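You operate a simulated robot arm through the tools that you are given. There is no shell and no other tool.

You are at the controls of a simulated robot arm. One attempt, no reset.

Task
Gauge the yellow roll and fit the band of its size.
Fine: slide the jaw back first; the roll stays in the gauge.

The check looks at the end state, three seconds after you hand in, the way a careful person would. Anything else that was tipped, shoved, dropped, spilled or broken makes it a failure.

Robot
A 6-joint arm with a two-finger parallel gripper, fixed in place. Base frame: the origin is on the floor under the middle of its stand, x ahead of it, y to its left, z up; the work surface is at about z = 86. Units: cm, rad, N and s.
It reaches about 131.3 cm from its shoulder. Its first joint turns from -2.897 to 2.897 rad. Payload 3.43 kg.
The tool frame sits at the grasp point between the pads (the TCP): z along the fingers, y along the line on which they close. The tips reach 3.4 cm beyond it. The gripper opens to 12.8 cm. The fingers are 2.4 cm wide and 1.2 cm thick; the gripper's body (4.8 by 13 cm) begins 9.6 cm behind the TCP.
Orientation is that of the tool frame in the base frame, as a unit quaternion [x, y, z, w]. With the fingers straight down and closing along the base's y, the tool's x points along the base's -x, its y along +y and its z along -z.

Tools
- The arm moves only by the tool drive_tool. Its argument "deltas" is a list of rows, each a list of 7 numbers: the shift along the base's x, y, z in cm, then the turn, a rotation vector about the base's x, y, z in rad, then the gripper command, from -1 (shut) to 1 (fully open), values between in proportion. In form: [[tx, ty, tz, ax, ay, az, jaw], ...]. A call has 1 to 20 rows; each row shifts and turns the commanded pose from where the row before left it. A row lasts 0.2 s, in which the tool goes at most 5 cm and 0.15 rad; a call with a longer step from one row to the next is refused whole, and so is a gripper value outside its range. Where a pose cannot be reached the arm comes as near as it can. A force on the tool above 80 N (or 10 N above the force at the start of the call, whichever is more), or a blocked arm, ends the call early, and 0.2 s more pass. The fingers move at their own pace (about 15.3 cm/s each) and stop on an object; they squeeze with about 21 N. The grip force told is the motor's: it shows also when the fingers shut on nothing. Time passes only in rows, and 0.2 s behind the last, so rows that do not move let the fingers close. The reply holds the time, the measured pose of the TCP, the force on the tool along the base axes, the opening and the grip force, in the units named above and with some noise, with the torque about the TCP (base axes, N m) and any sound that the robot's microphone picked up.
- Cameras (640 x 400 px; columns grow to the right, rows downward): "scene" is fixed at [39.99, -65.09, 158.64]; the picture's right is [0.75, -0.66, 0.00], its down [-0.64, -0.73, -0.26] and it looks along [0.17, 0.20, -0.97] (base axes); focal length 250 px, centre (320, 200). "wrist" rides on the gripper at [7.6, -1.1, -16] in the tool frame; the picture's right is [0.15, 0.99, 0.00], its down [-0.88, 0.13, -0.46] and it looks along [-0.45, 0.07, 0.89] (tool axes); focal length 234 px, centre (320, 200). There is no depth. A picture from a camera that has moved, and an enlarged one, comes with that camera's place and axes in the base frame and with its lens.
- grab_frame(camera): a new picture of that camera. No time passes.
- enlarge(camera, box): a new picture of the part [left, top, right, bottom] of that camera's present view, enlarged. No time passes.
- close_job(): hands the job in; it is judged then, once.

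Nothing tells you positions but the pictures and the camera data. Unless the task says otherwise, let go and move clear before handing in.

The tools are called after "Call:" as name(argument=value, ...) on one line, values as JSON. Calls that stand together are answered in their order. drive_tool: Moves the arm, as the interface text tells. Its arguments: {"type":"object","properties":{"deltas":{"type":"array","items":{"type":"array","items":{"type":"number"}}}},"required":["deltas"]} The other tools are called the same way: grab_frame (camera) takes a picture; enlarge (camera, box) takes an enlarged picture of a part of a camera's view; close_job () hands the job in.

At the start:

```text
time_s: 0.0
eef_pos: [48.41, -37.67, 116.19]
orientation: [0.0, 1.0, 0.0, 0.001]
force: [-0.3, -0.2, -1.1]
torque: [-0.01, 0.01, 0.03]
opening: 12.83
finger_force: 0.2
```

scene: 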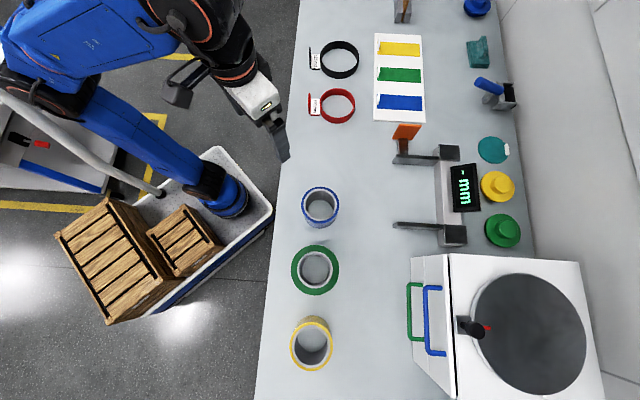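
wrist: 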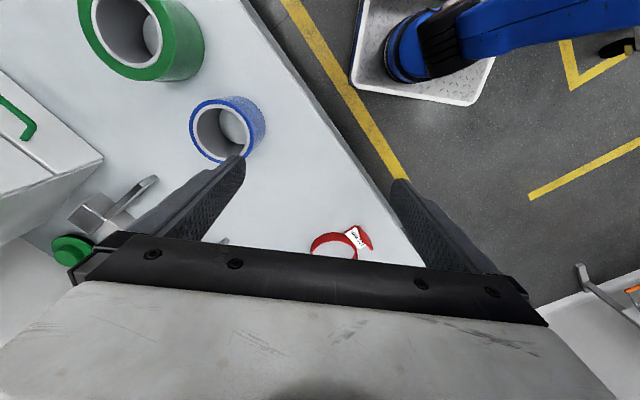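

I see three rolls (blue, green, yellow) on the bench, two bands with tags (black, red), a size chart with coloured bars, and a caliper-like gauge with a display. I'll look closer before moving.

Call:
enlarge(camera="scene", box=[290, 20, 440, 130])

Call:
enlarge(camera="scene", box=[370, 100, 530, 260])

Call:
enlarge(camera="scene", box=[270, 170, 400, 390])

Call:
enlarge(camera="scene", box=[380, 0, 540, 110])

```text
3.64 times, centred on (365, 75) of scene
camera zoom: at [39.99, -65.09, 158.64], right [0.75, -0.66, 0.0], down [-0.64, -0.73, -0.26], along [0.17, 0.2, -0.97], focal length 911 px, centre (156, 654)
```

zoom: 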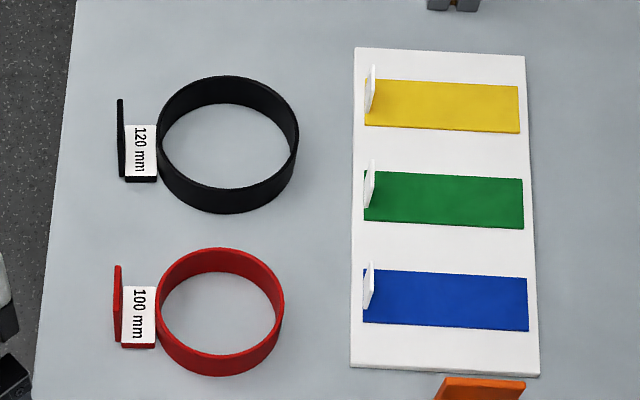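

```text
2.50 times, centred on (450, 180) of scene
camera zoom: at [39.99, -65.09, 158.64], right [0.75, -0.66, 0.0], down [-0.64, -0.73, -0.26], along [0.17, 0.2, -0.97], focal length 626 px, centre (-5, 250)
```

zoom: 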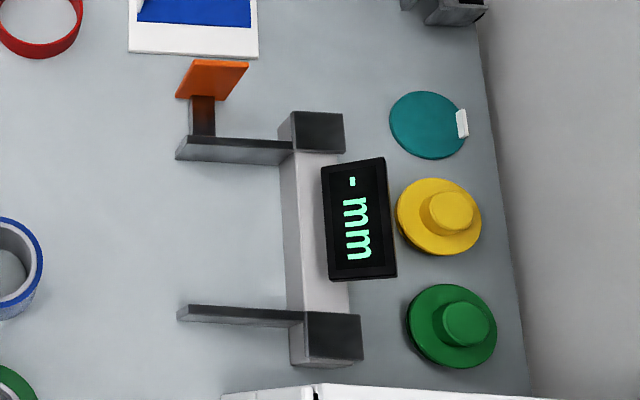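

```text
1.82 times, centred on (335, 280) of scene
camera zoom: at [39.99, -65.09, 158.64], right [0.75, -0.66, 0.0], down [-0.64, -0.73, -0.26], along [0.17, 0.2, -0.97], focal length 455 px, centre (293, 54)
```

zoom: 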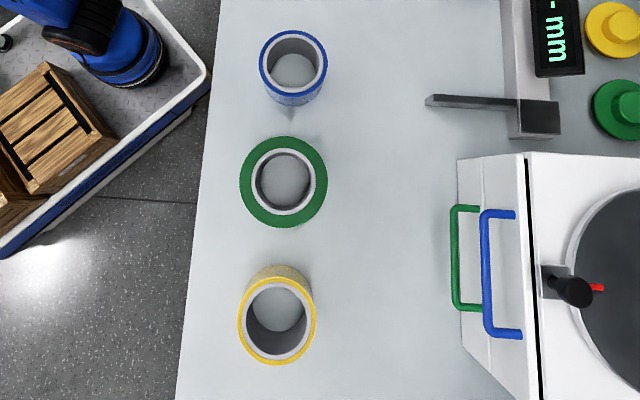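

```text
3.64 times, centred on (460, 55) of scene
camera zoom: at [39.99, -65.09, 158.64], right [0.75, -0.66, 0.0], down [-0.64, -0.73, -0.26], along [0.17, 0.2, -0.97], focal length 911 px, centre (-189, 727)
```

zoom: 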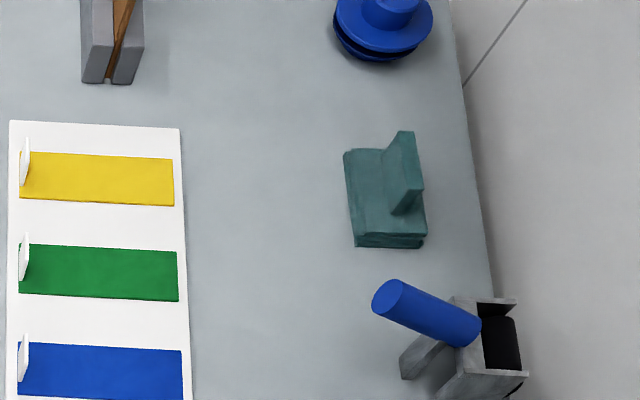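

The bench runs at about 45° to the base: two tagged bands (120 mm black, 100 mm red), three rolls near the front edge, and a gauge with a handle on its upper jaw. I'll raise the tool, turn it to line up with the bench and look at the gauge with the wrist camera.

Call:
drive_tool(deltas=[[1.5, -3.5, 1, 0, 0, -0.131, 1], [2, -4, 1, 0, 0, -0.131, 1], [2, -4, 1, 0, 0, -0.131, 1], [2, -4, 0, 0, 0, -0.131, 1], [2, -4, 0, 0, 0, -0.131, 1], [2, -4, 0, 0, 0, -0.13, 1], [0, 0, 0, 0, 0, 0, 1]])

Call:
grab_frame(camera="wrist")

Call:
grab_frame(camera="scene")

```text
time_s: 1.6
eef_pos: [59.4, -60.29, 113.77]
orientation: [0.383, 0.924, -0.002, 0.003]
force: [-0.2, 1.3, 0.0]
torque: [0.0, 0.0, -0.02]
opening: 12.81
finger_force: 0.1
out of reach, approached as far as the arm can: row 2, 3, 4, 5, 6
```

```text
taken
camera wrist: at [53.12, -55.56, 129.76], right [0.6, 0.8, 0.0], down [0.71, -0.53, 0.46], along [0.37, -0.28, -0.89], focal length 234 px, centre (320, 200)
```

wrist: 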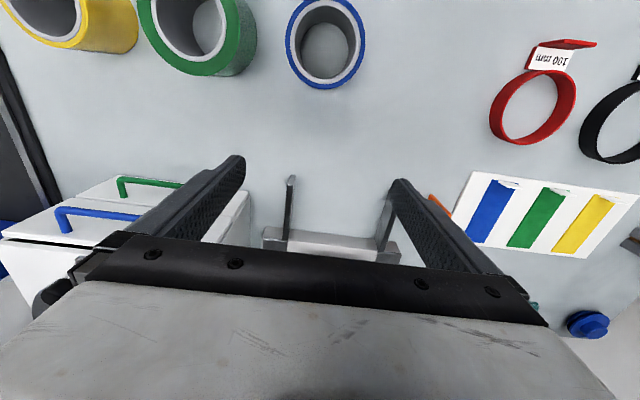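

```text
taken
```

scene: 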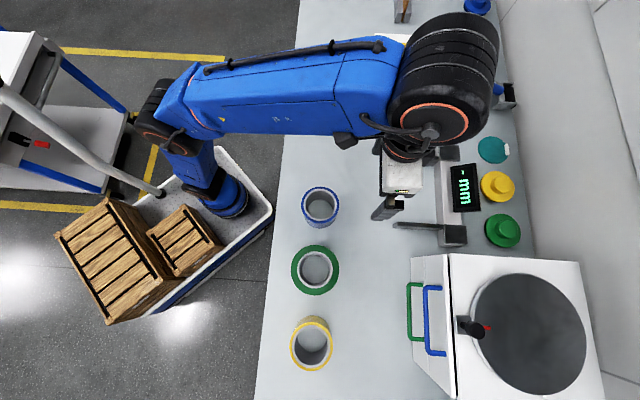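

The arm came up a little short in height, but the view is clear: the gauge is just ahead of the tool and partly hidden by the gripper. I'll move further over it along the bench depth.

Call:
drive_tool(deltas=[[2.2, -2.2, 0, 0, 0, 0, 1], [2.2, -2.2, 0, 0, 0, 0, 1], [2.2, -2.2, 0, 0, 0, 0, 1], [2.2, -2.2, 0, 0, 0, 0, 1], [0, 0, 0, 0, 0, 0, 1]])

Call:
grab_frame(camera="wrist")

```text
time_s: 2.8
eef_pos: [66.84, -67.01, 109.04]
orientation: [0.382, 0.924, -0.002, 0.003]
force: [-0.1, 0.7, 0.1]
torque: [0.03, 0.01, 0.0]
opening: 12.81
finger_force: 0.1
out of reach, approached as far as the arm can: row 1, 2, 3, 4
```

```text
taken
camera wrist: at [60.57, -62.31, 125.04], right [0.6, 0.8, 0.0], down [0.71, -0.53, 0.46], along [0.37, -0.28, -0.89], focal length 234 px, centre (320, 200)
```

wrist: 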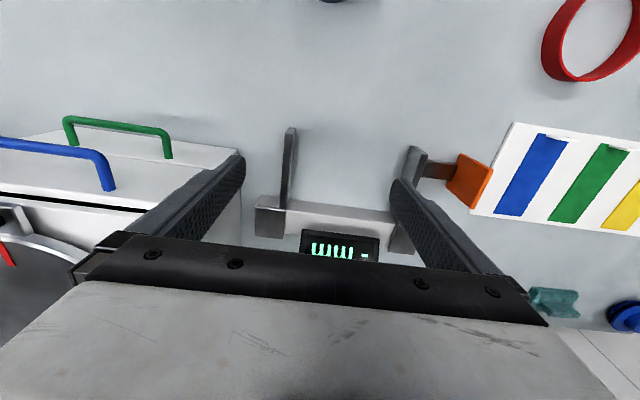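

Call:
enlarge(camera="wrist", box=[230, 110, 520, 280])

Call:
enlarge(camera="scene", box=[370, 110, 530, 260])

```text
2.21 times, centred on (375, 195) of wrist
camera zoom: at [60.57, -62.31, 125.04], right [0.6, 0.8, 0.0], down [0.71, -0.53, 0.46], along [0.37, -0.28, -0.89], focal length 517 px, centre (199, 211)
```

zoom: 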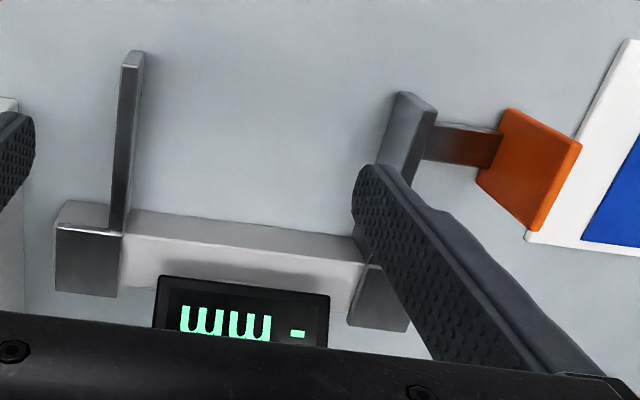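

```text
2.67 times, centred on (450, 185) of scene
camera zoom: at [39.99, -65.09, 158.64], right [0.75, -0.66, 0.0], down [-0.64, -0.73, -0.26], along [0.17, 0.2, -0.97], focal length 668 px, centre (-27, 240)
```

zoom: 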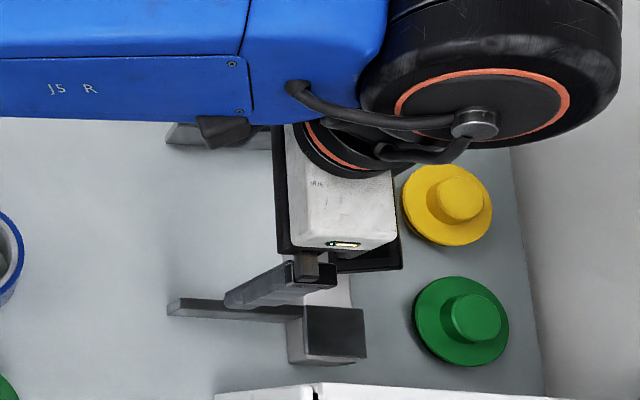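

The gauge jaws top out at about z≈89, and the sliding jaw has a rod running in +L (away from the fixed jaw) to an orange push plate. I'll shift along the bench to see the plate, the card and the bands.

Call:
drive_tool(deltas=[[2.5, 2.5, -1, 0, 0, 0, 1], [2.5, 2.5, 0, 0, 0, 0, 1], [2.5, 2.5, 0, 0, 0, 0, 1], [2.5, 2.5, 0, 0, 0, 0, 1], [0, 0, 0, 0, 0, 0, 1]])

Call:
grab_frame(camera="wrist")

```text
time_s: 4.0
eef_pos: [76.95, -56.91, 108.26]
orientation: [0.382, 0.924, -0.001, 0.0]
force: [-0.7, 0.0, 0.1]
torque: [-0.03, 0.01, 0.04]
opening: 12.79
finger_force: 0.0
```

```text
taken
camera wrist: at [70.67, -52.32, 124.25], right [0.6, 0.8, 0.0], down [0.71, -0.53, 0.46], along [0.37, -0.27, -0.89], focal length 234 px, centre (320, 200)
```

wrist: 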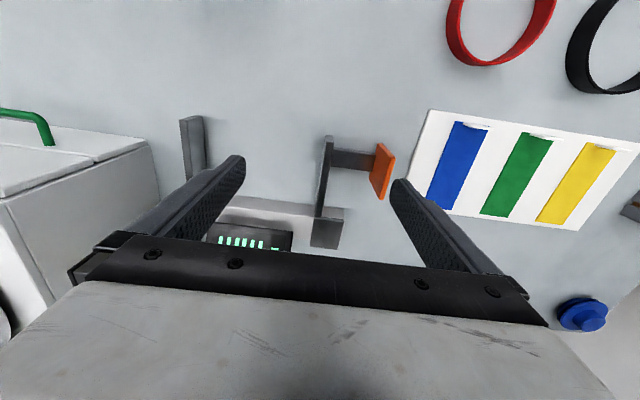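

Call:
enlarge(camera="wrist", box=[290, 110, 430, 260])

Call:
enlarge(camera="wrist", box=[400, 0, 640, 240])

Call:
enlarge(camera="wrist", box=[160, 100, 320, 260])

```text
2.67 times, centred on (360, 185) of wrist
camera zoom: at [70.67, -52.32, 124.25], right [0.6, 0.8, 0.0], down [0.71, -0.53, 0.46], along [0.37, -0.27, -0.89], focal length 624 px, centre (213, 240)
```

zoom: 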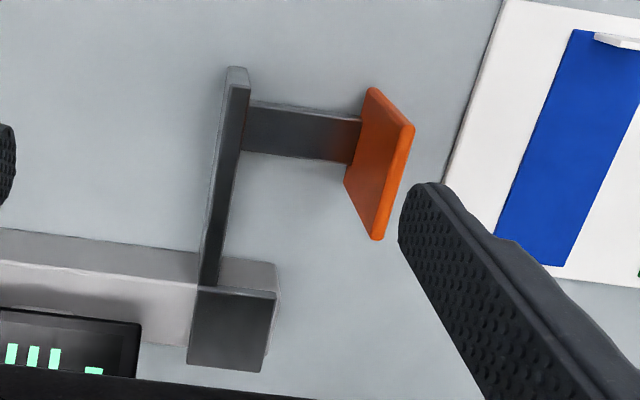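

```text
1.67 times, centred on (520, 120) of wrist
camera zoom: at [70.67, -52.32, 124.25], right [0.6, 0.8, 0.0], down [0.71, -0.53, 0.46], along [0.37, -0.27, -0.89], focal length 390 px, centre (-13, 333)
```

zoom: 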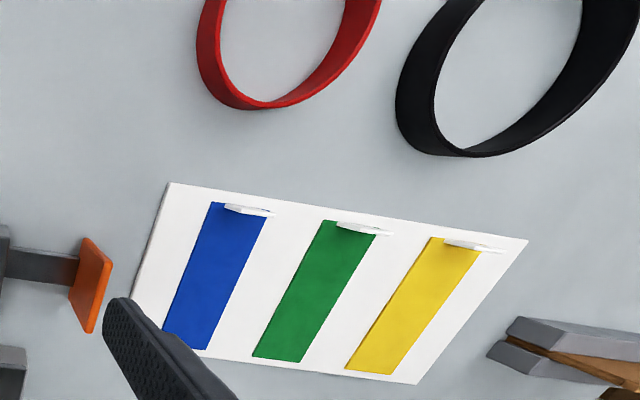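

```text
2.50 times, centred on (240, 180) of wrist
camera zoom: at [70.67, -52.32, 124.25], right [0.6, 0.8, 0.0], down [0.71, -0.53, 0.46], along [0.37, -0.27, -0.89], focal length 585 px, centre (520, 250)
```

zoom: 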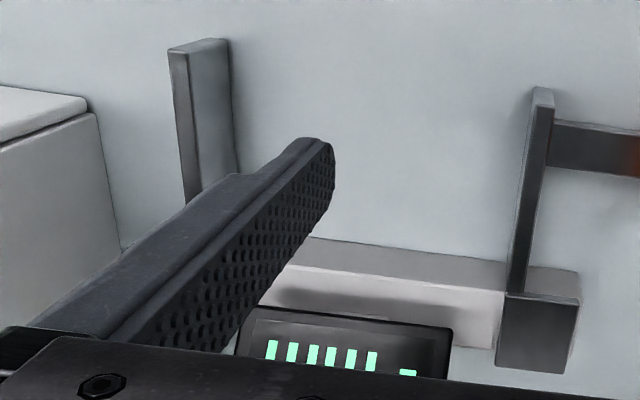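

The gauge's jaw tops sit at about z≈91.5, with roughly 18.7 cm between them, and the appliance stands beside the fixed jaw. Next I'll back off and go look at the yellow roll, turning the tool so the fingers close across the bench depth.

Call:
drive_tool(deltas=[[-2.8, 2.8, 0.4, 0, 0, 0.0924, 1], [-2.8, 2.8, 0.4, 0, 0, 0.0924, 1], [-2.8, 2.8, 0.4, 0, 0, 0.0924, 1], [-2.8, 2.8, 0.4, 0, 0, 0.0924, 1], [-3.45, -2.88, 0, 0, 0, 0.0924, 1], [-3.45, -2.88, 0, 0, 0, 0.0924, 1], [-3.45, -2.88, 0, 0, 0, 0.0924, 1], [-3.45, -2.88, 0, 0, 0, 0.0924, 1], [-3.45, -2.88, 0, 0, 0, 0.0924, 1], [-3.45, -2.88, 0, 0, 0, 0.0924, 1], [-3.45, -2.88, 0, 0, 0, 0.0924, 1], [-3.45, -2.88, 0, 0, 0, 0.0924, 1], [-3.45, -2.88, 0, 0, 0, 0.0924, 1], [-3.45, -2.88, 0, 0, 0, 0.0924, 1], [-3.45, -2.88, 0, 0, 0, 0.0924, 1], [-3.45, -2.88, 0, 0, 0, 0.0924, 1], [-3.45, -2.88, 0, 0, 0, 0.0924, 1], [0, 0, 0, 0, 0, 0, 1]])

Call:
grab_frame(camera="wrist")

Call:
grab_frame(camera="scene")

```text
time_s: 7.8
eef_pos: [20.63, -81.58, 107.17]
orientation: [-0.382, 0.924, -0.002, -0.001]
force: [-0.7, 0.3, 0.6]
torque: [0.01, -0.02, 0.0]
opening: 12.81
finger_force: 0.0
out of reach, approached as far as the arm can: row 16, 17
```

```text
taken
camera wrist: at [16.09, -87.6, 123.25], right [-0.8, 0.6, 0.0], down [0.53, 0.72, 0.45], along [0.27, 0.36, -0.89], focal length 234 px, centre (320, 200)
```

wrist: 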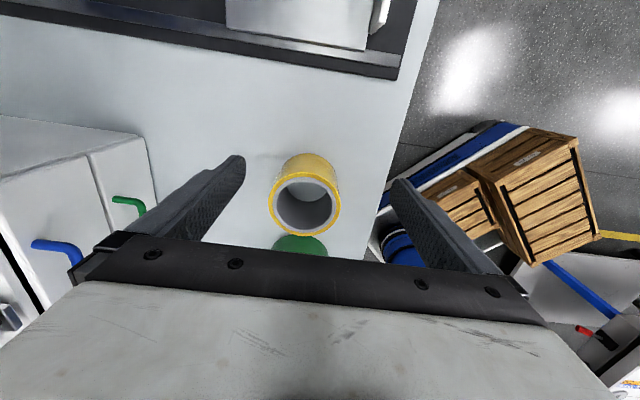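

```text
taken
```

scene: 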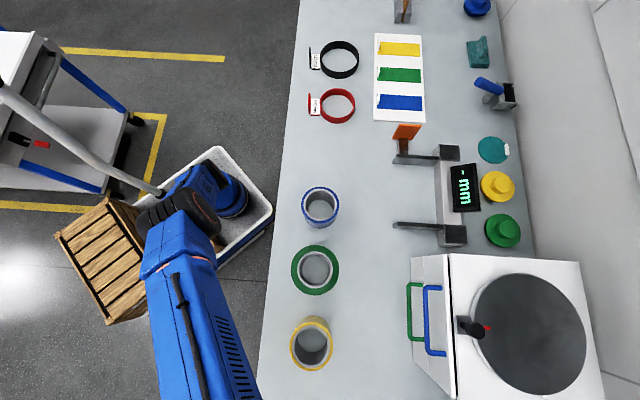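

Call:
enlarge(camera="wrist", box=[240, 130, 370, 260])

Call:
enlarge(camera="scene", box=[270, 290, 360, 390])

Call:
enlarge(camera="scene", box=[385, 110, 475, 260])

Call:
enlarge(camera="scene", box=[300, 30, 380, 130])

```text
3.08 times, centred on (305, 195) of wrist
camera zoom: at [16.09, -87.6, 123.25], right [-0.8, 0.6, 0.0], down [0.53, 0.72, 0.45], along [0.27, 0.36, -0.89], focal length 720 px, centre (366, 215)
```

zoom: 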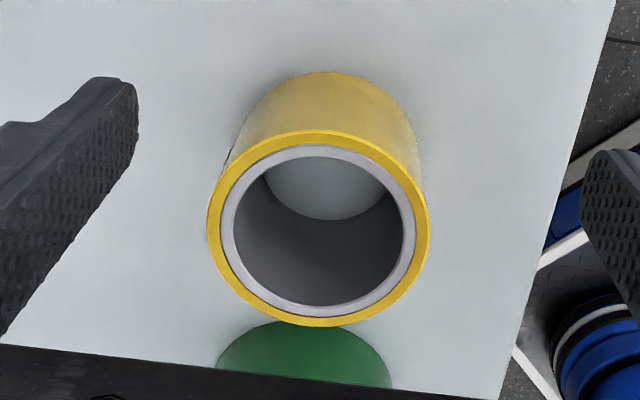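

```text
4.00 times, centred on (315, 340) of scene
camera zoom: at [39.99, -65.09, 158.64], right [0.75, -0.66, 0.0], down [-0.64, -0.73, -0.26], along [0.17, 0.2, -0.97], focal length 1002 px, centre (340, -360)
```

zoom: 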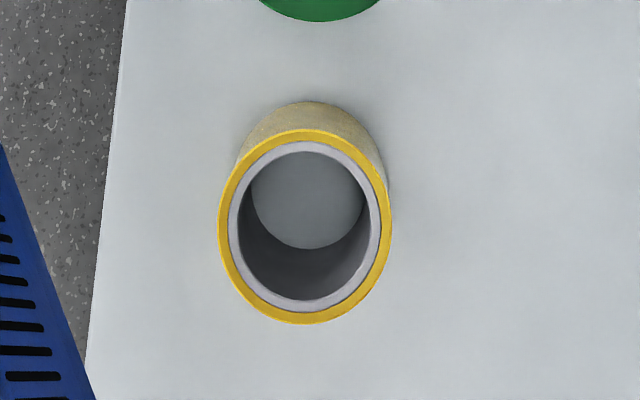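

```text
2.67 times, centred on (430, 185) of scene
camera zoom: at [39.99, -65.09, 158.64], right [0.75, -0.66, 0.0], down [-0.64, -0.73, -0.26], along [0.17, 0.2, -0.97], focal length 668 px, centre (27, 240)
```

zoom: 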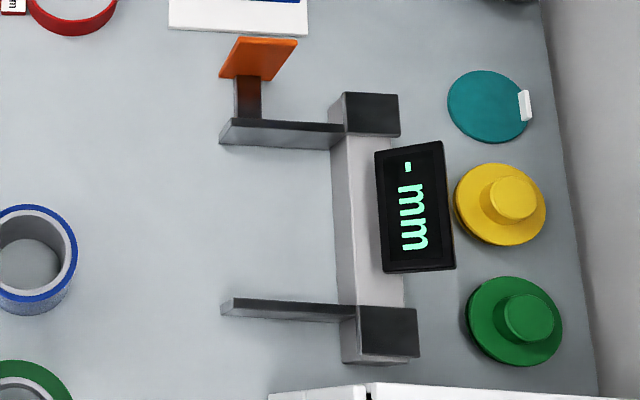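

```text
4.00 times, centred on (340, 80) of scene
camera zoom: at [39.99, -65.09, 158.64], right [0.75, -0.66, 0.0], down [-0.64, -0.73, -0.26], along [0.17, 0.2, -0.97], focal length 1002 px, centre (240, 680)
```

zoom: 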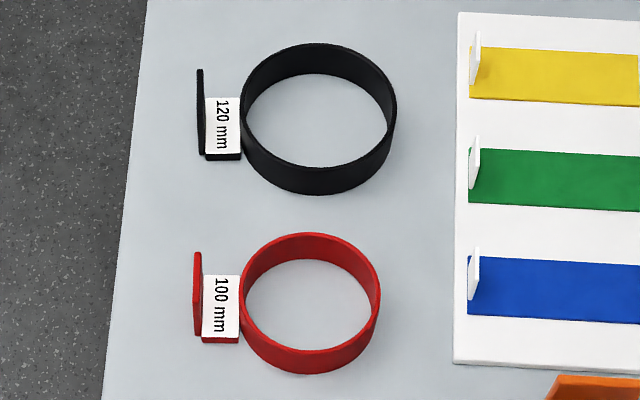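

The yellow roll's top is at about z≈95 (roughly 9 cm tall), centred near base (27, −76.7), and about 10 cm across. I'll zoom in further on the gauge jaws and the band handle before grasping.

Call:
enlarge(camera="scene", box=[385, 115, 465, 170])

Call:
enlarge(camera="scene", box=[385, 205, 475, 255])

Call:
enlarge(camera="scene", box=[300, 80, 370, 130])

```text
7.27 times, centred on (425, 142) of scene
camera zoom: at [39.99, -65.09, 158.64], right [0.75, -0.66, 0.0], down [-0.64, -0.73, -0.26], along [0.17, 0.2, -0.97], focal length 1821 px, centre (-444, 618)
```

zoom: 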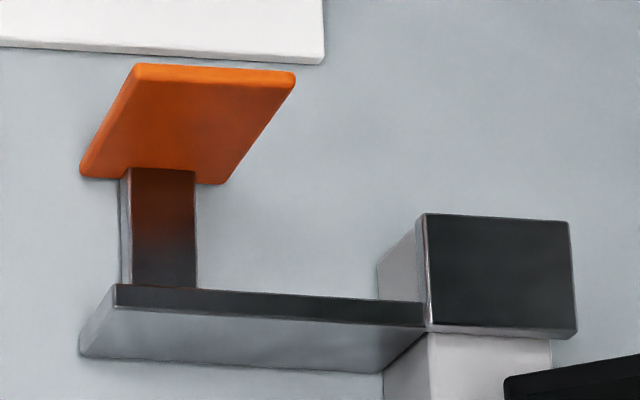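

```text
7.11 times, centred on (430, 230) of scene
camera zoom: at [39.99, -65.09, 158.64], right [0.75, -0.66, 0.0], down [-0.64, -0.73, -0.26], along [0.17, 0.2, -0.97], focal length 1781 px, centre (-462, -13)
```

zoom: 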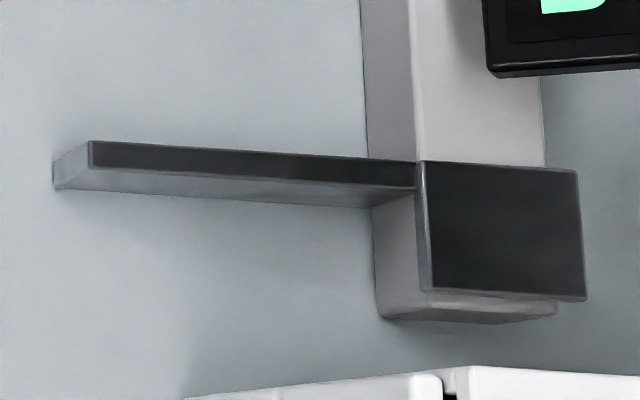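

```text
8.00 times, centred on (335, 105) of scene
camera zoom: at [39.99, -65.09, 158.64], right [0.75, -0.66, 0.0], down [-0.64, -0.73, -0.26], along [0.17, 0.2, -0.97], focal length 2003 px, centre (200, 960)
```

zoom: 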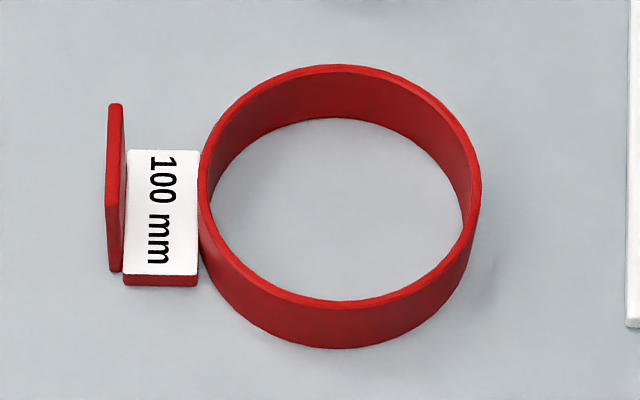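

Band: its handle plate stands at the −D end (about base x≈71, y≈−24) and its ring centre is near (78, −30). The roll is at about (26.9, −76.7). I'll centre the open gripper above the roll and check with the cameras before lowering.

Call:
drive_tool(deltas=[[3.1, 2.4, 0, 0, 0, 0, 1], [3.2, 2.46, 0, 0, 0, 0, 1], [0, 0, -2, 0, 0, 0, 1], [0, 0, -3, 0, 0, 0, 1], [0, 0, 0, 0, 0, 0, 1]])

Call:
grab_frame(camera="wrist")

Call:
enlarge(camera="scene", box=[260, 270, 420, 400])

```text
time_s: 9.0
eef_pos: [27.11, -76.62, 102.25]
orientation: [-0.382, 0.924, 0.0, 0.0]
force: [0.4, 0.9, -1.0]
torque: [-0.02, -0.01, 0.04]
opening: 12.8
finger_force: 0.0
```

```text
taken
camera wrist: at [22.44, -82.78, 118.25], right [-0.8, 0.6, 0.0], down [0.53, 0.71, 0.46], along [0.27, 0.37, -0.89], focal length 234 px, centre (320, 200)
```

wrist: 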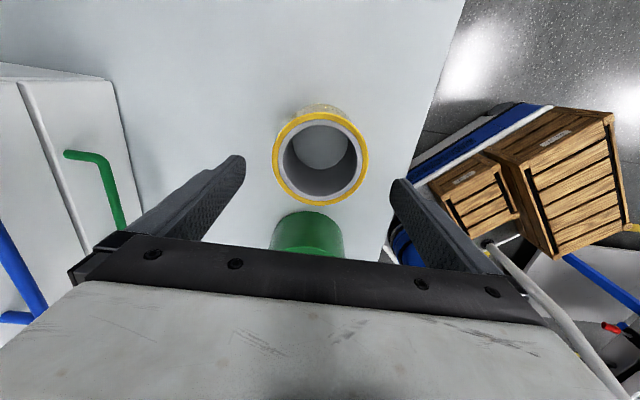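

```text
3.08 times, centred on (340, 335) of scene
camera zoom: at [39.99, -65.09, 158.64], right [0.75, -0.66, 0.0], down [-0.64, -0.73, -0.26], along [0.17, 0.2, -0.97], focal length 770 px, centre (258, -215)
```

zoom: 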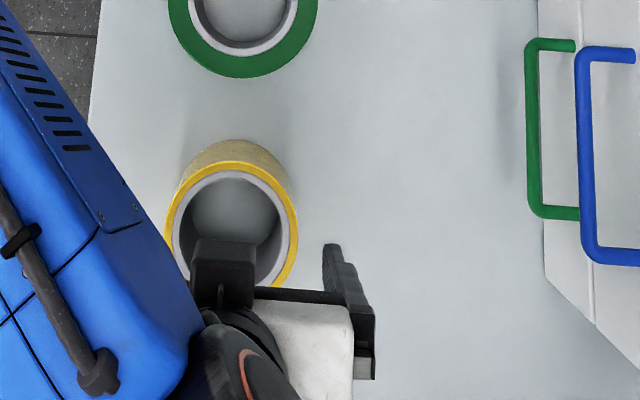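

The roll is centred between the fingers in the wrist view, with d matching to within a millimetre and l off by about 0.4 cm. I'll lower and close on it.

Call:
drive_tool(deltas=[[-0.28, -0.28, -2, 0, 0, 0, 1], [0, 0, -2.5, 0, 0, 0, 1], [0, 0, -2.5, 0, 0, 0, 1], [0, 0, -1.7, 0, 0, 0, 1], [0, 0, 0, 0, 0, 0, 1]])

Call:
grab_frame(camera="wrist")

```text
time_s: 10.2
eef_pos: [26.88, -76.97, 93.47]
orientation: [-0.382, 0.924, 0.001, 0.0]
force: [0.5, 0.5, -0.1]
torque: [0.02, -0.03, 0.02]
opening: 12.78
finger_force: 0.1
```

```text
taken
camera wrist: at [22.17, -83.06, 109.51], right [-0.8, 0.6, 0.0], down [0.53, 0.71, 0.46], along [0.27, 0.37, -0.89], focal length 234 px, centre (320, 200)
```

wrist: 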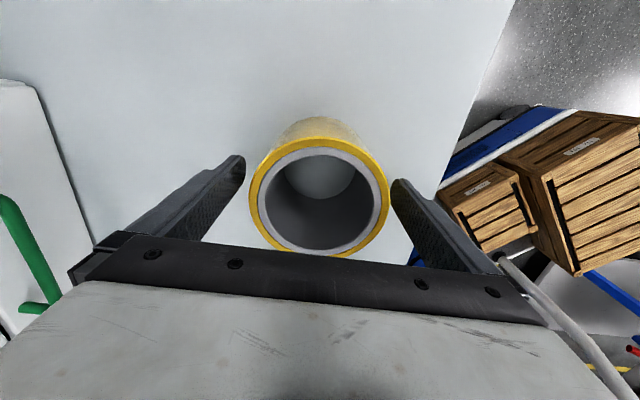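

The fingers straddle the roll evenly. I'll close on it now.

Call:
drive_tool(deltas=[[0, 0, 0, 0, 0, 0, 0.7], [0, 0, 0, 0, 0, 0, 0.5], [0, 0, 0, 0, 0, 0, 0.3], [0, 0, 0, 0, 0, 0, 0.1], [0, 0, 0, 0, 0, 0, -0.5]])

```text
time_s: 11.4
eef_pos: [26.86, -76.89, 93.42]
orientation: [-0.382, 0.924, 0.001, 0.001]
force: [-0.2, 0.7, 1.1]
torque: [0.09, 0.17, -0.07]
opening: 10.11
finger_force: 21.3
```

The roll is gripped at an opening of about 10.1 cm. I'll lift it straight up, move out into the free corridor between the rolls and the appliance, then check.

Call:
drive_tool(deltas=[[0, 0, 1, 0, 0, 0, -0.5], [0, 0, 2, 0, 0, 0, -0.5], [0, 0, 2.5, 0, 0, 0, -0.5], [0, 0, 2.5, 0, 0, 0, -0.5], [0, 0, 2, 0, 0, 0, -0.5], [0, 0, 0, 0, 0, 0, -0.5]])

Call:
grab_frame(camera="wrist")

```text
time_s: 12.8
eef_pos: [26.95, -77.06, 103.56]
orientation: [-0.382, 0.924, 0.0, 0.001]
force: [0.0, -1.0, -3.5]
torque: [0.01, 0.02, 0.01]
opening: 10.08
finger_force: 21.5
```

```text
taken
camera wrist: at [22.19, -83.11, 119.57], right [-0.8, 0.6, 0.0], down [0.53, 0.71, 0.46], along [0.27, 0.37, -0.89], focal length 234 px, centre (320, 200)
```

wrist: 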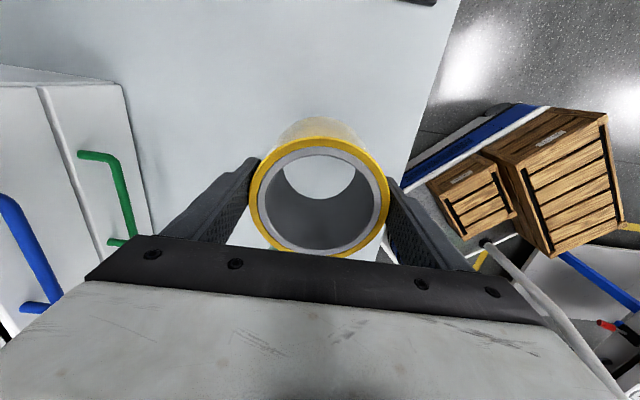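

Call:
drive_tool(deltas=[[2.2, -2.2, 0, 0, 0, 0, -0.5], [2.2, -2.2, 0, 0, 0, 0, -0.5], [2.2, -2.2, 0, 0, 0, 0, -0.5], [2.2, -2.2, 0, 0, 0, 0, -0.5], [0, 0, 0, 0, 0, 0, -0.5]])

Call:
grab_frame(camera="scene")

```text
time_s: 14.0
eef_pos: [35.7, -85.73, 103.53]
orientation: [-0.382, 0.924, 0.0, 0.001]
force: [-0.7, 0.4, -3.7]
torque: [-0.01, 0.02, -0.01]
opening: 10.11
finger_force: 20.7
```

```text
taken
```

scene: 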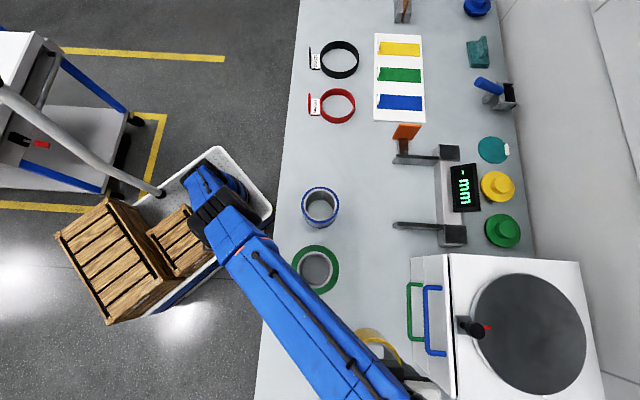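

The corridor is clear, so I'll carry the roll along the bench to alongside the gauge mouth.

Call:
drive_tool(deltas=[[2.6, 2.6, 0, 0, 0, 0, -0.5], [2.6, 2.6, 0, 0, 0, 0, -0.5], [2.6, 2.6, 0, 0, 0, 0, -0.5], [2.6, 2.6, 0, 0, 0, 0, -0.5], [2.6, 2.6, 0, 0, 0, 0, -0.5], [2.6, 2.6, 0, 0, 0, 0, -0.5], [2.6, 2.6, 0, 0, 0, 0, -0.5], [2.6, 2.6, 0, 0, 0, 0, -0.5], [2.6, 2.6, 0, 0, 0, 0, -0.5], [2.8, 2.8, 0, 0, 0, 0, -0.5], [0, 0, 0, 0, 0, 0, -0.5]])

Call:
grab_frame(camera="scene")

Call:
grab_frame(camera="wrist")

```text
time_s: 16.4
eef_pos: [61.87, -59.5, 103.49]
orientation: [-0.382, 0.924, 0.0, 0.0]
force: [0.7, 0.0, -3.2]
torque: [0.03, 0.01, -0.02]
opening: 10.08
finger_force: 21.1
```

```text
taken
```

scene: 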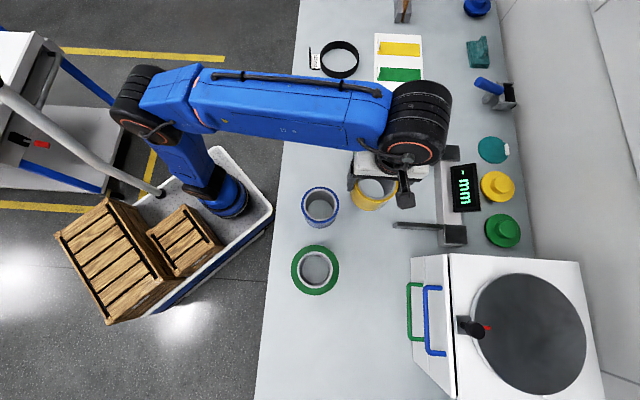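

```text
taken
camera wrist: at [57.21, -65.57, 119.54], right [-0.8, 0.6, 0.0], down [0.53, 0.71, 0.46], along [0.27, 0.37, -0.89], focal length 234 px, centre (320, 200)
```

wrist: 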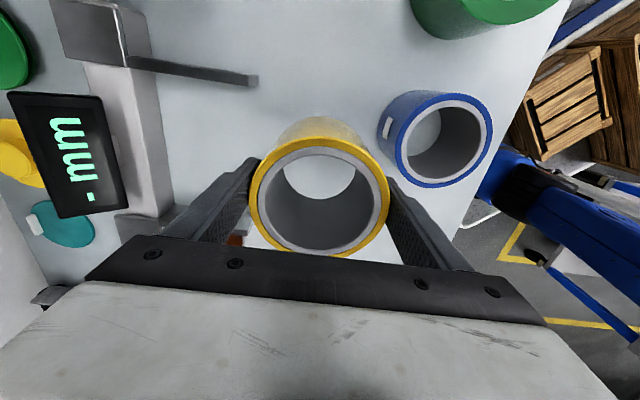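

Call:
enlarge(camera="wrist", box=[60, 30, 280, 170])

Call:
enlarge(camera="wrist", box=[220, 90, 420, 270])

```text
2.86 times, centred on (170, 100) of wrist
camera zoom: at [57.21, -65.57, 119.54], right [-0.8, 0.6, 0.0], down [0.53, 0.71, 0.46], along [0.27, 0.37, -0.89], focal length 669 px, centre (749, 486)
```

zoom: 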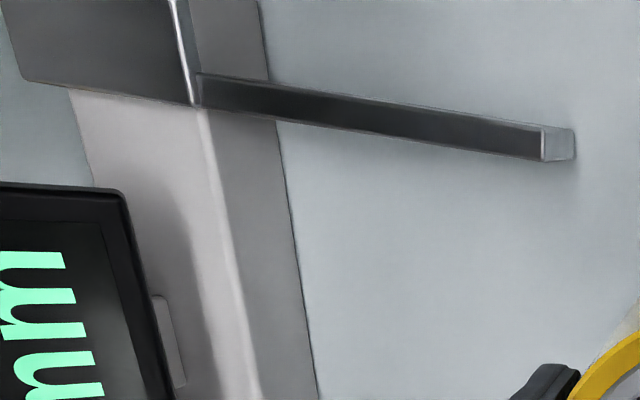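

```text
2.22 times, centred on (320, 180) of wrist
camera zoom: at [57.21, -65.57, 119.54], right [-0.8, 0.6, 0.0], down [0.53, 0.71, 0.46], along [0.27, 0.37, -0.89], focal length 520 px, centre (320, 244)
```

zoom: 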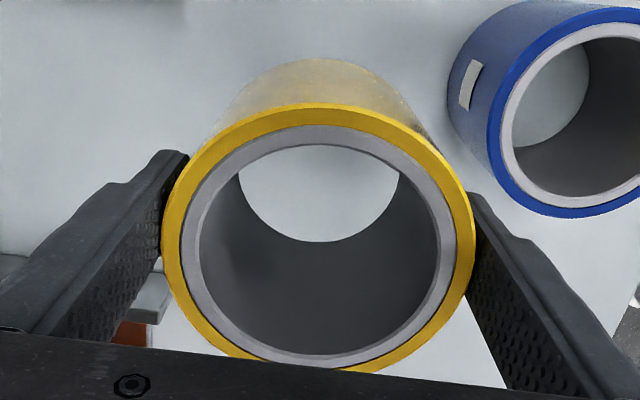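

The fixed jaw's inner face is at l≈−4.13, and the roll in hand is centred about 0.35 cm behind the TCP in l. I'll move it into the gauge mouth above the jaws, leaving a small gap to the fixed jaw.

Call:
drive_tool(deltas=[[2.4, -2.26, 0, 0, 0, 0, -0.5], [2.4, -2.26, 0, 0, 0, 0, -0.5], [2.4, -2.26, 0, 0, 0, 0, -0.5], [2.41, -2.27, 0, 0, 0, 0, -0.5], [0, 0, 0, 0, 0, 0, -0.5]])

Call:
grab_frame(camera="wrist")

Call:
enlarge(camera="scene", box=[330, 110, 530, 260])

```text
time_s: 17.6
eef_pos: [71.47, -68.62, 103.44]
orientation: [-0.382, 0.924, 0.0, 0.001]
force: [-0.4, 0.3, -4.1]
torque: [-0.01, 0.02, -0.02]
opening: 10.12
finger_force: 20.7
```

```text
taken
camera wrist: at [66.89, -74.81, 119.46], right [-0.8, 0.6, 0.0], down [0.53, 0.71, 0.46], along [0.27, 0.37, -0.89], focal length 234 px, centre (320, 200)
```

wrist: 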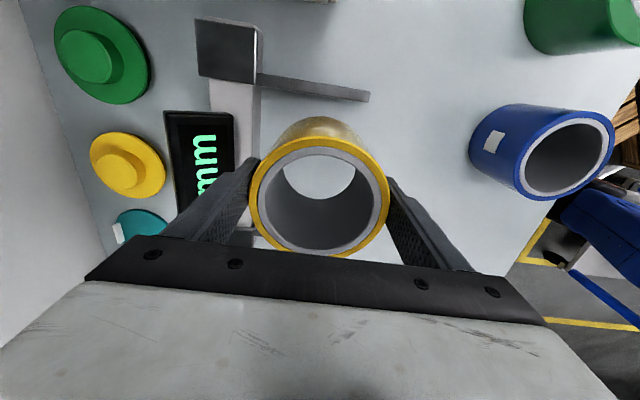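

```text
2.67 times, centred on (430, 185) of scene
camera zoom: at [39.99, -65.09, 158.64], right [0.75, -0.66, 0.0], down [-0.64, -0.73, -0.26], along [0.17, 0.2, -0.97], focal length 668 px, centre (27, 240)
```

zoom: 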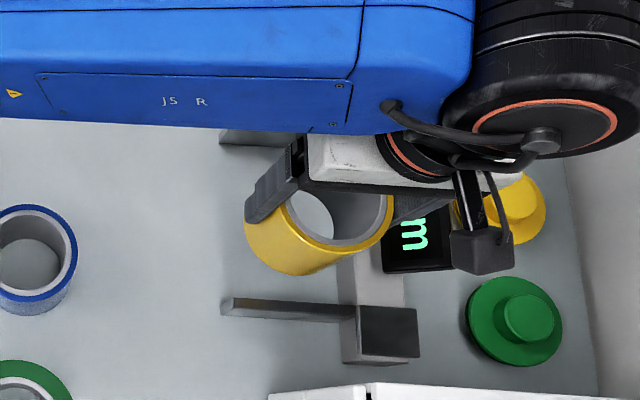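

The roll is above the gauge mouth with about 0.8 cm to the fixed jaw. I'll lower it to the bench.

Call:
drive_tool(deltas=[[0, 0, -2.5, 0, 0, 0, -0.5], [0, 0, -2.5, 0, 0, 0, -0.5], [0, 0, -2.0, 0, 0, 0, -0.5], [0, 0, -1.5, 0, 0, 0, -0.5], [0, 0, -1.0, 0, 0, 0, -0.5], [0, 0, -0.4, 0, 0, 0, -0.5], [0, 0, 0, 0, 0, 0, -0.5]])

Call:
grab_frame(camera="wrist")

```text
time_s: 19.2
eef_pos: [71.54, -68.62, 93.65]
orientation: [-0.382, 0.924, 0.0, 0.001]
force: [0.6, 0.1, -3.4]
torque: [-0.02, 0.03, -0.01]
opening: 10.09
finger_force: 20.6
```

```text
taken
camera wrist: at [66.82, -74.76, 109.66], right [-0.8, 0.6, 0.0], down [0.53, 0.71, 0.46], along [0.27, 0.37, -0.89], focal length 234 px, centre (320, 200)
```

wrist: 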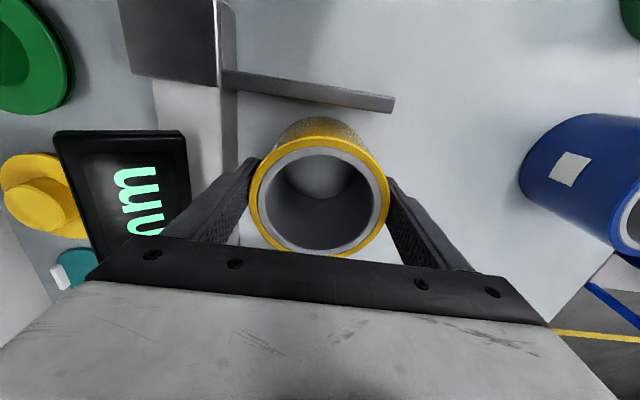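

Call:
drive_tool(deltas=[[0, 0, -0.15, 0, 0, 0, -0.5], [0, 0, -0.1, 0, 0, 0, -0.5], [0, 0, 0, 0, 0, 0, -0.5]])

```text
time_s: 20.0
eef_pos: [71.42, -68.5, 93.51]
orientation: [-0.382, 0.924, 0.0, 0.001]
force: [3.1, -2.1, 7.0]
torque: [0.18, 0.18, -0.04]
opening: 10.07
finger_force: 21.2
```

The roll is on the bench (contact force about 7 N). I'll open the fingers and rise clear.

Call:
drive_tool(deltas=[[0, 0, 0.03, 0, 0, 0, 0.6], [0, 0, 0, 0, 0, 0, 0.75], [0, 0, 0, 0, 0, 0, 0.85], [0, 0, 1.5, 0, 0, 0, 0.85], [0, 0, 2.5, 0, 0, 0, 0.85], [0, 0, 3, 0, 0, 0, 0.85], [0, 0, 3, 0, 0, 0, 0.85], [0, 0, 0, 0, 0, 0, 0.85]])

Call:
grab_frame(camera="wrist")

Call:
grab_frame(camera="scene")

```text
time_s: 21.8
eef_pos: [71.54, -68.59, 103.3]
orientation: [-0.383, 0.924, 0.001, 0.001]
force: [0.0, -0.3, 0.6]
torque: [-0.05, 0.02, 0.01]
opening: 11.82
finger_force: 0.0
```

```text
taken
camera wrist: at [66.87, -74.72, 119.4], right [-0.8, 0.6, 0.0], down [0.53, 0.71, 0.46], along [0.27, 0.37, -0.89], focal length 234 px, centre (320, 200)
```

wrist: 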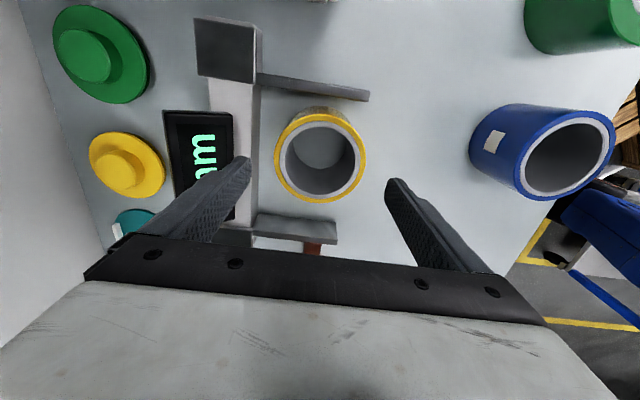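

```text
taken
```

scene: 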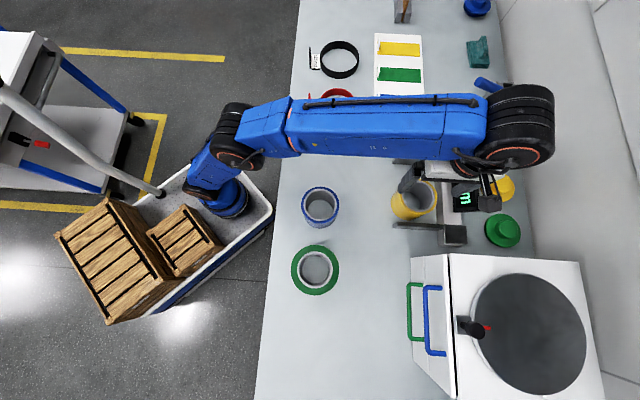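

The roll stands in the gauge with a small gap to the fixed jaw. Next I'll turn the tool 90° so the fingers close along the slide direction, and move above the orange plate (about d 97.8, l 23.9, top z≈93.7).

Call:
drive_tool(deltas=[[1.32, 1.485, 0, 0, 0, -0.1428, 0.5], [1.32, 1.485, 0, 0, 0, -0.1428, 0.2], [1.32, 1.485, 0, 0, 0, -0.1428, 0], [1.32, 1.485, 0, 0, 0, -0.1428, -0.2], [1.32, 1.485, 0, 0, 0, -0.1428, -0.3], [1.32, 1.485, 0, 0, 0, -0.1428, -0.3], [1.32, 1.485, 0, 0, 0, -0.1428, -0.3], [1.32, 1.485, 0, 0, 0, -0.1428, -0.3], [1.32, 1.485, 0, 0, 0, -0.1428, -0.3], [1.32, 1.485, 0, 0, 0, -0.1428, -0.3], [1.31, 1.48, 0, 0, 0, -0.1428, -0.3], [0, 0, 0, 0, 0, 0, -0.3]])

Call:
grab_frame(camera="wrist")

Call:
grab_frame(camera="scene")

```text
time_s: 24.4
eef_pos: [86.02, -52.17, 103.43]
orientation: [0.384, 0.923, -0.001, 0.001]
force: [0.1, -0.7, 0.5]
torque: [-0.01, 0.01, 0.01]
opening: 4.47
finger_force: 0.0
```

```text
taken
camera wrist: at [79.86, -47.56, 119.41], right [0.6, 0.8, 0.0], down [0.71, -0.53, 0.46], along [0.37, -0.27, -0.89], focal length 234 px, centre (320, 200)
```

wrist: 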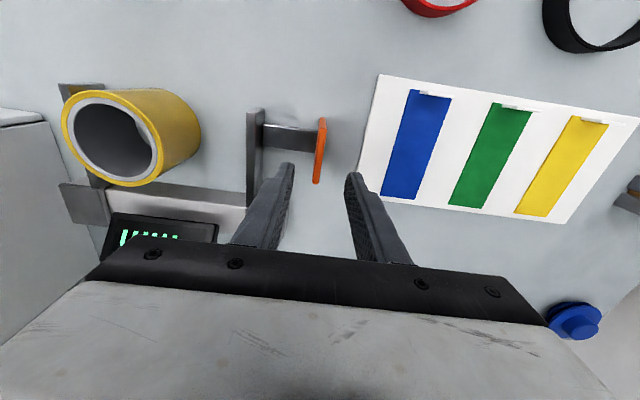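

```text
taken
```

scene: 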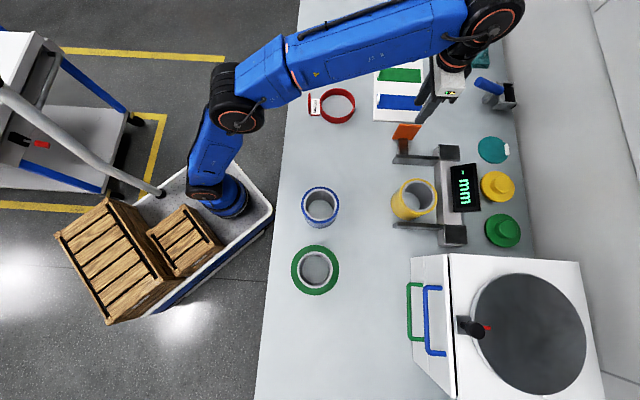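

Call:
enlarge(camera="wrist", box=[230, 90, 390, 210])

Call:
enlarge(camera="scene", box=[385, 110, 485, 260])

```text
3.33 times, centred on (310, 150) of wrist
camera zoom: at [79.86, -47.56, 119.41], right [0.6, 0.8, 0.0], down [0.71, -0.53, 0.46], along [0.37, -0.27, -0.89], focal length 781 px, centre (353, 367)
```

zoom: 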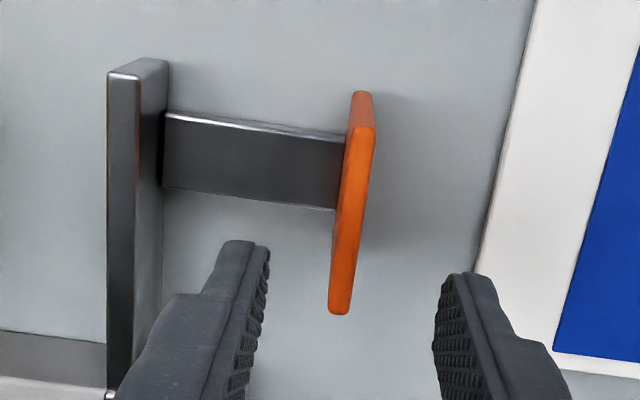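

```text
2.67 times, centred on (435, 185) of scene
camera zoom: at [39.99, -65.09, 158.64], right [0.75, -0.66, 0.0], down [-0.64, -0.73, -0.26], along [0.17, 0.2, -0.97], focal length 668 px, centre (13, 240)
```

zoom: 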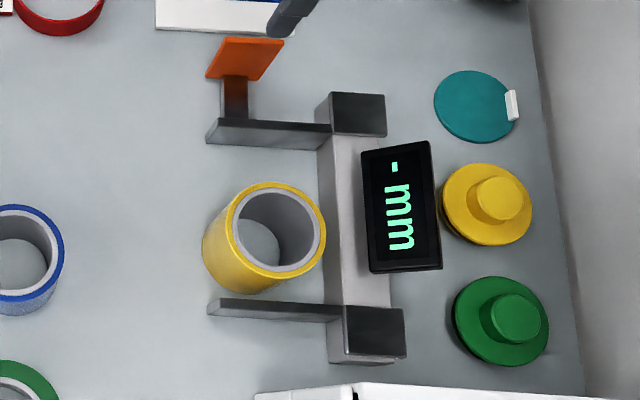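

The plate sits between the fingers as planned (l≈23.9) and the rod is low (top ≈87.8). I'll lower astride the plate, keeping the tips above the rod.

Call:
drive_tool(deltas=[[0, 0, -3, 0, 0, 0, -0.3], [0, 0, -3, 0, 0, 0, -0.3], [0, 0, -3, 0, 0, 0, -0.3], [0, 0, -2, 0, 0, 0, -0.3], [0, 0, 0, 0, 0, 0, -0.3]])

Call:
enlarge(camera="wrist", box=[230, 90, 410, 240])

Call:
enlarge(camera="scene", box=[385, 90, 485, 260])

```text
time_s: 25.6
eef_pos: [86.05, -52.27, 92.47]
orientation: [0.383, 0.924, 0.0, 0.001]
force: [0.7, 1.3, -0.2]
torque: [0.01, 0.0, -0.01]
opening: 4.47
finger_force: 0.0
```

```text
2.67 times, centred on (320, 165) of wrist
camera zoom: at [79.79, -47.62, 108.39], right [0.6, 0.8, 0.0], down [0.71, -0.53, 0.46], along [0.37, -0.27, -0.89], focal length 624 px, centre (320, 293)
```

zoom: 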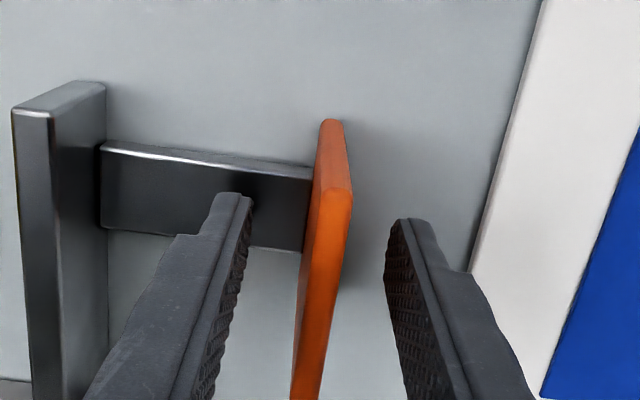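

```text
2.35 times, centred on (435, 175) of scene
camera zoom: at [39.99, -65.09, 158.64], right [0.75, -0.66, 0.0], down [-0.64, -0.73, -0.26], along [0.17, 0.2, -0.97], focal length 589 px, centre (49, 259)
```

zoom: 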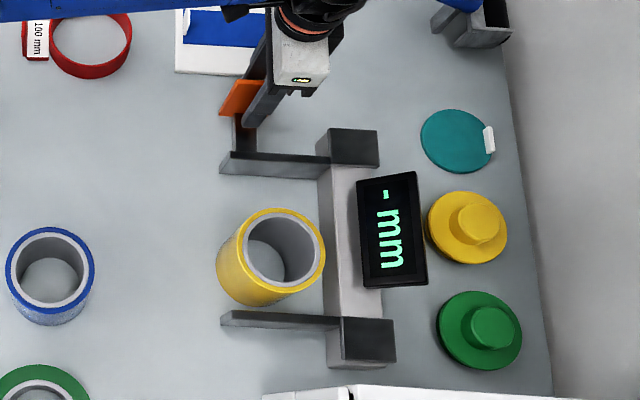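

The fingers straddle the plate, and the display is visible to the scene camera. I'll close on the plate.

Call:
drive_tool(deltas=[[0, 0, 0, 0, 0, 0, -0.5], [0, 0, 0, 0, 0, 0, -0.7], [0, 0, 0, 0, 0, 0, -1], [0, 0, 0, 0, 0, 0, -1]])

```text
time_s: 26.6
eef_pos: [85.96, -52.32, 92.3]
orientation: [0.384, 0.923, 0.0, 0.001]
force: [-3.4, -1.0, -0.8]
torque: [-0.05, -0.21, 0.33]
opening: 0.78
finger_force: 41.9
```

The plate is held (opening 0.78 cm). I'll slide the jaw towards the roll, stopping about 1 cm short of contact.

Call:
drive_tool(deltas=[[-0.35, -0.35, 0, 0, 0, 0, -1], [-0.6, -0.6, 0, 0, 0, 0, -1], [-0.7, -0.7, 0, 0, 0, 0, -1], [-0.7, -0.7, 0, 0, 0, 0, -1], [-0.7, -0.7, 0, 0, 0, 0, -1], [-0.7, -0.7, 0, 0, 0, 0, -1], [-0.7, -0.7, 0, 0, 0, 0, -1], [-0.5, -0.5, 0, 0, 0, 0, -1], [0, 0, 0, 0, 0, 0, -1]])

Call:
enlarge(camera="scene", box=[385, 90, 485, 260])

Call:
grab_frame(camera="wrist")

```text
time_s: 28.2
eef_pos: [82.74, -55.38, 92.45]
orientation: [0.378, 0.926, 0.006, 0.003]
force: [42.5, 48.2, -2.5]
torque: [-0.81, 1.42, -1.06]
opening: 0.86
finger_force: 42.4
stopped in row 7: the force on the tool passed its limit at 90 N (the readings are from after the stop); the commanded pose is now the measured one
```

```text
2.35 times, centred on (435, 175) of scene
camera zoom: at [39.99, -65.09, 158.64], right [0.75, -0.66, 0.0], down [-0.64, -0.73, -0.26], along [0.17, 0.2, -0.97], focal length 589 px, centre (49, 259)
```

zoom: 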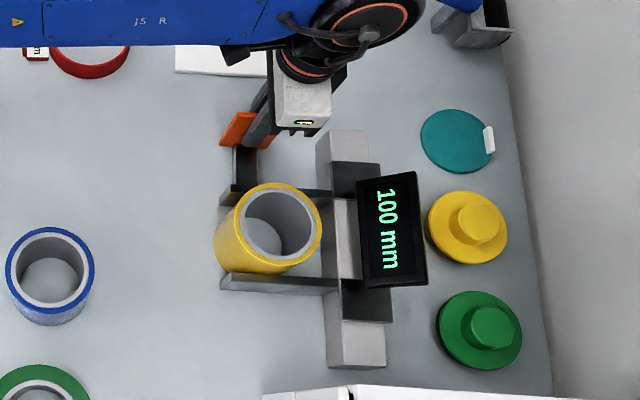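

```text
taken
camera wrist: at [76.37, -51.06, 108.38], right [0.59, 0.81, 0.01], down [0.72, -0.53, 0.46], along [0.38, -0.26, -0.89], focal length 234 px, centre (320, 200)
```

wrist: 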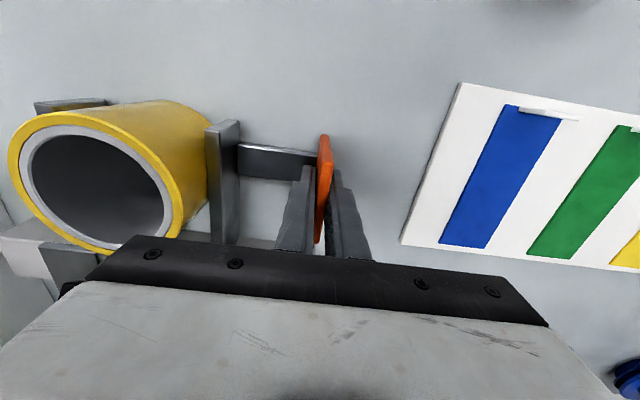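

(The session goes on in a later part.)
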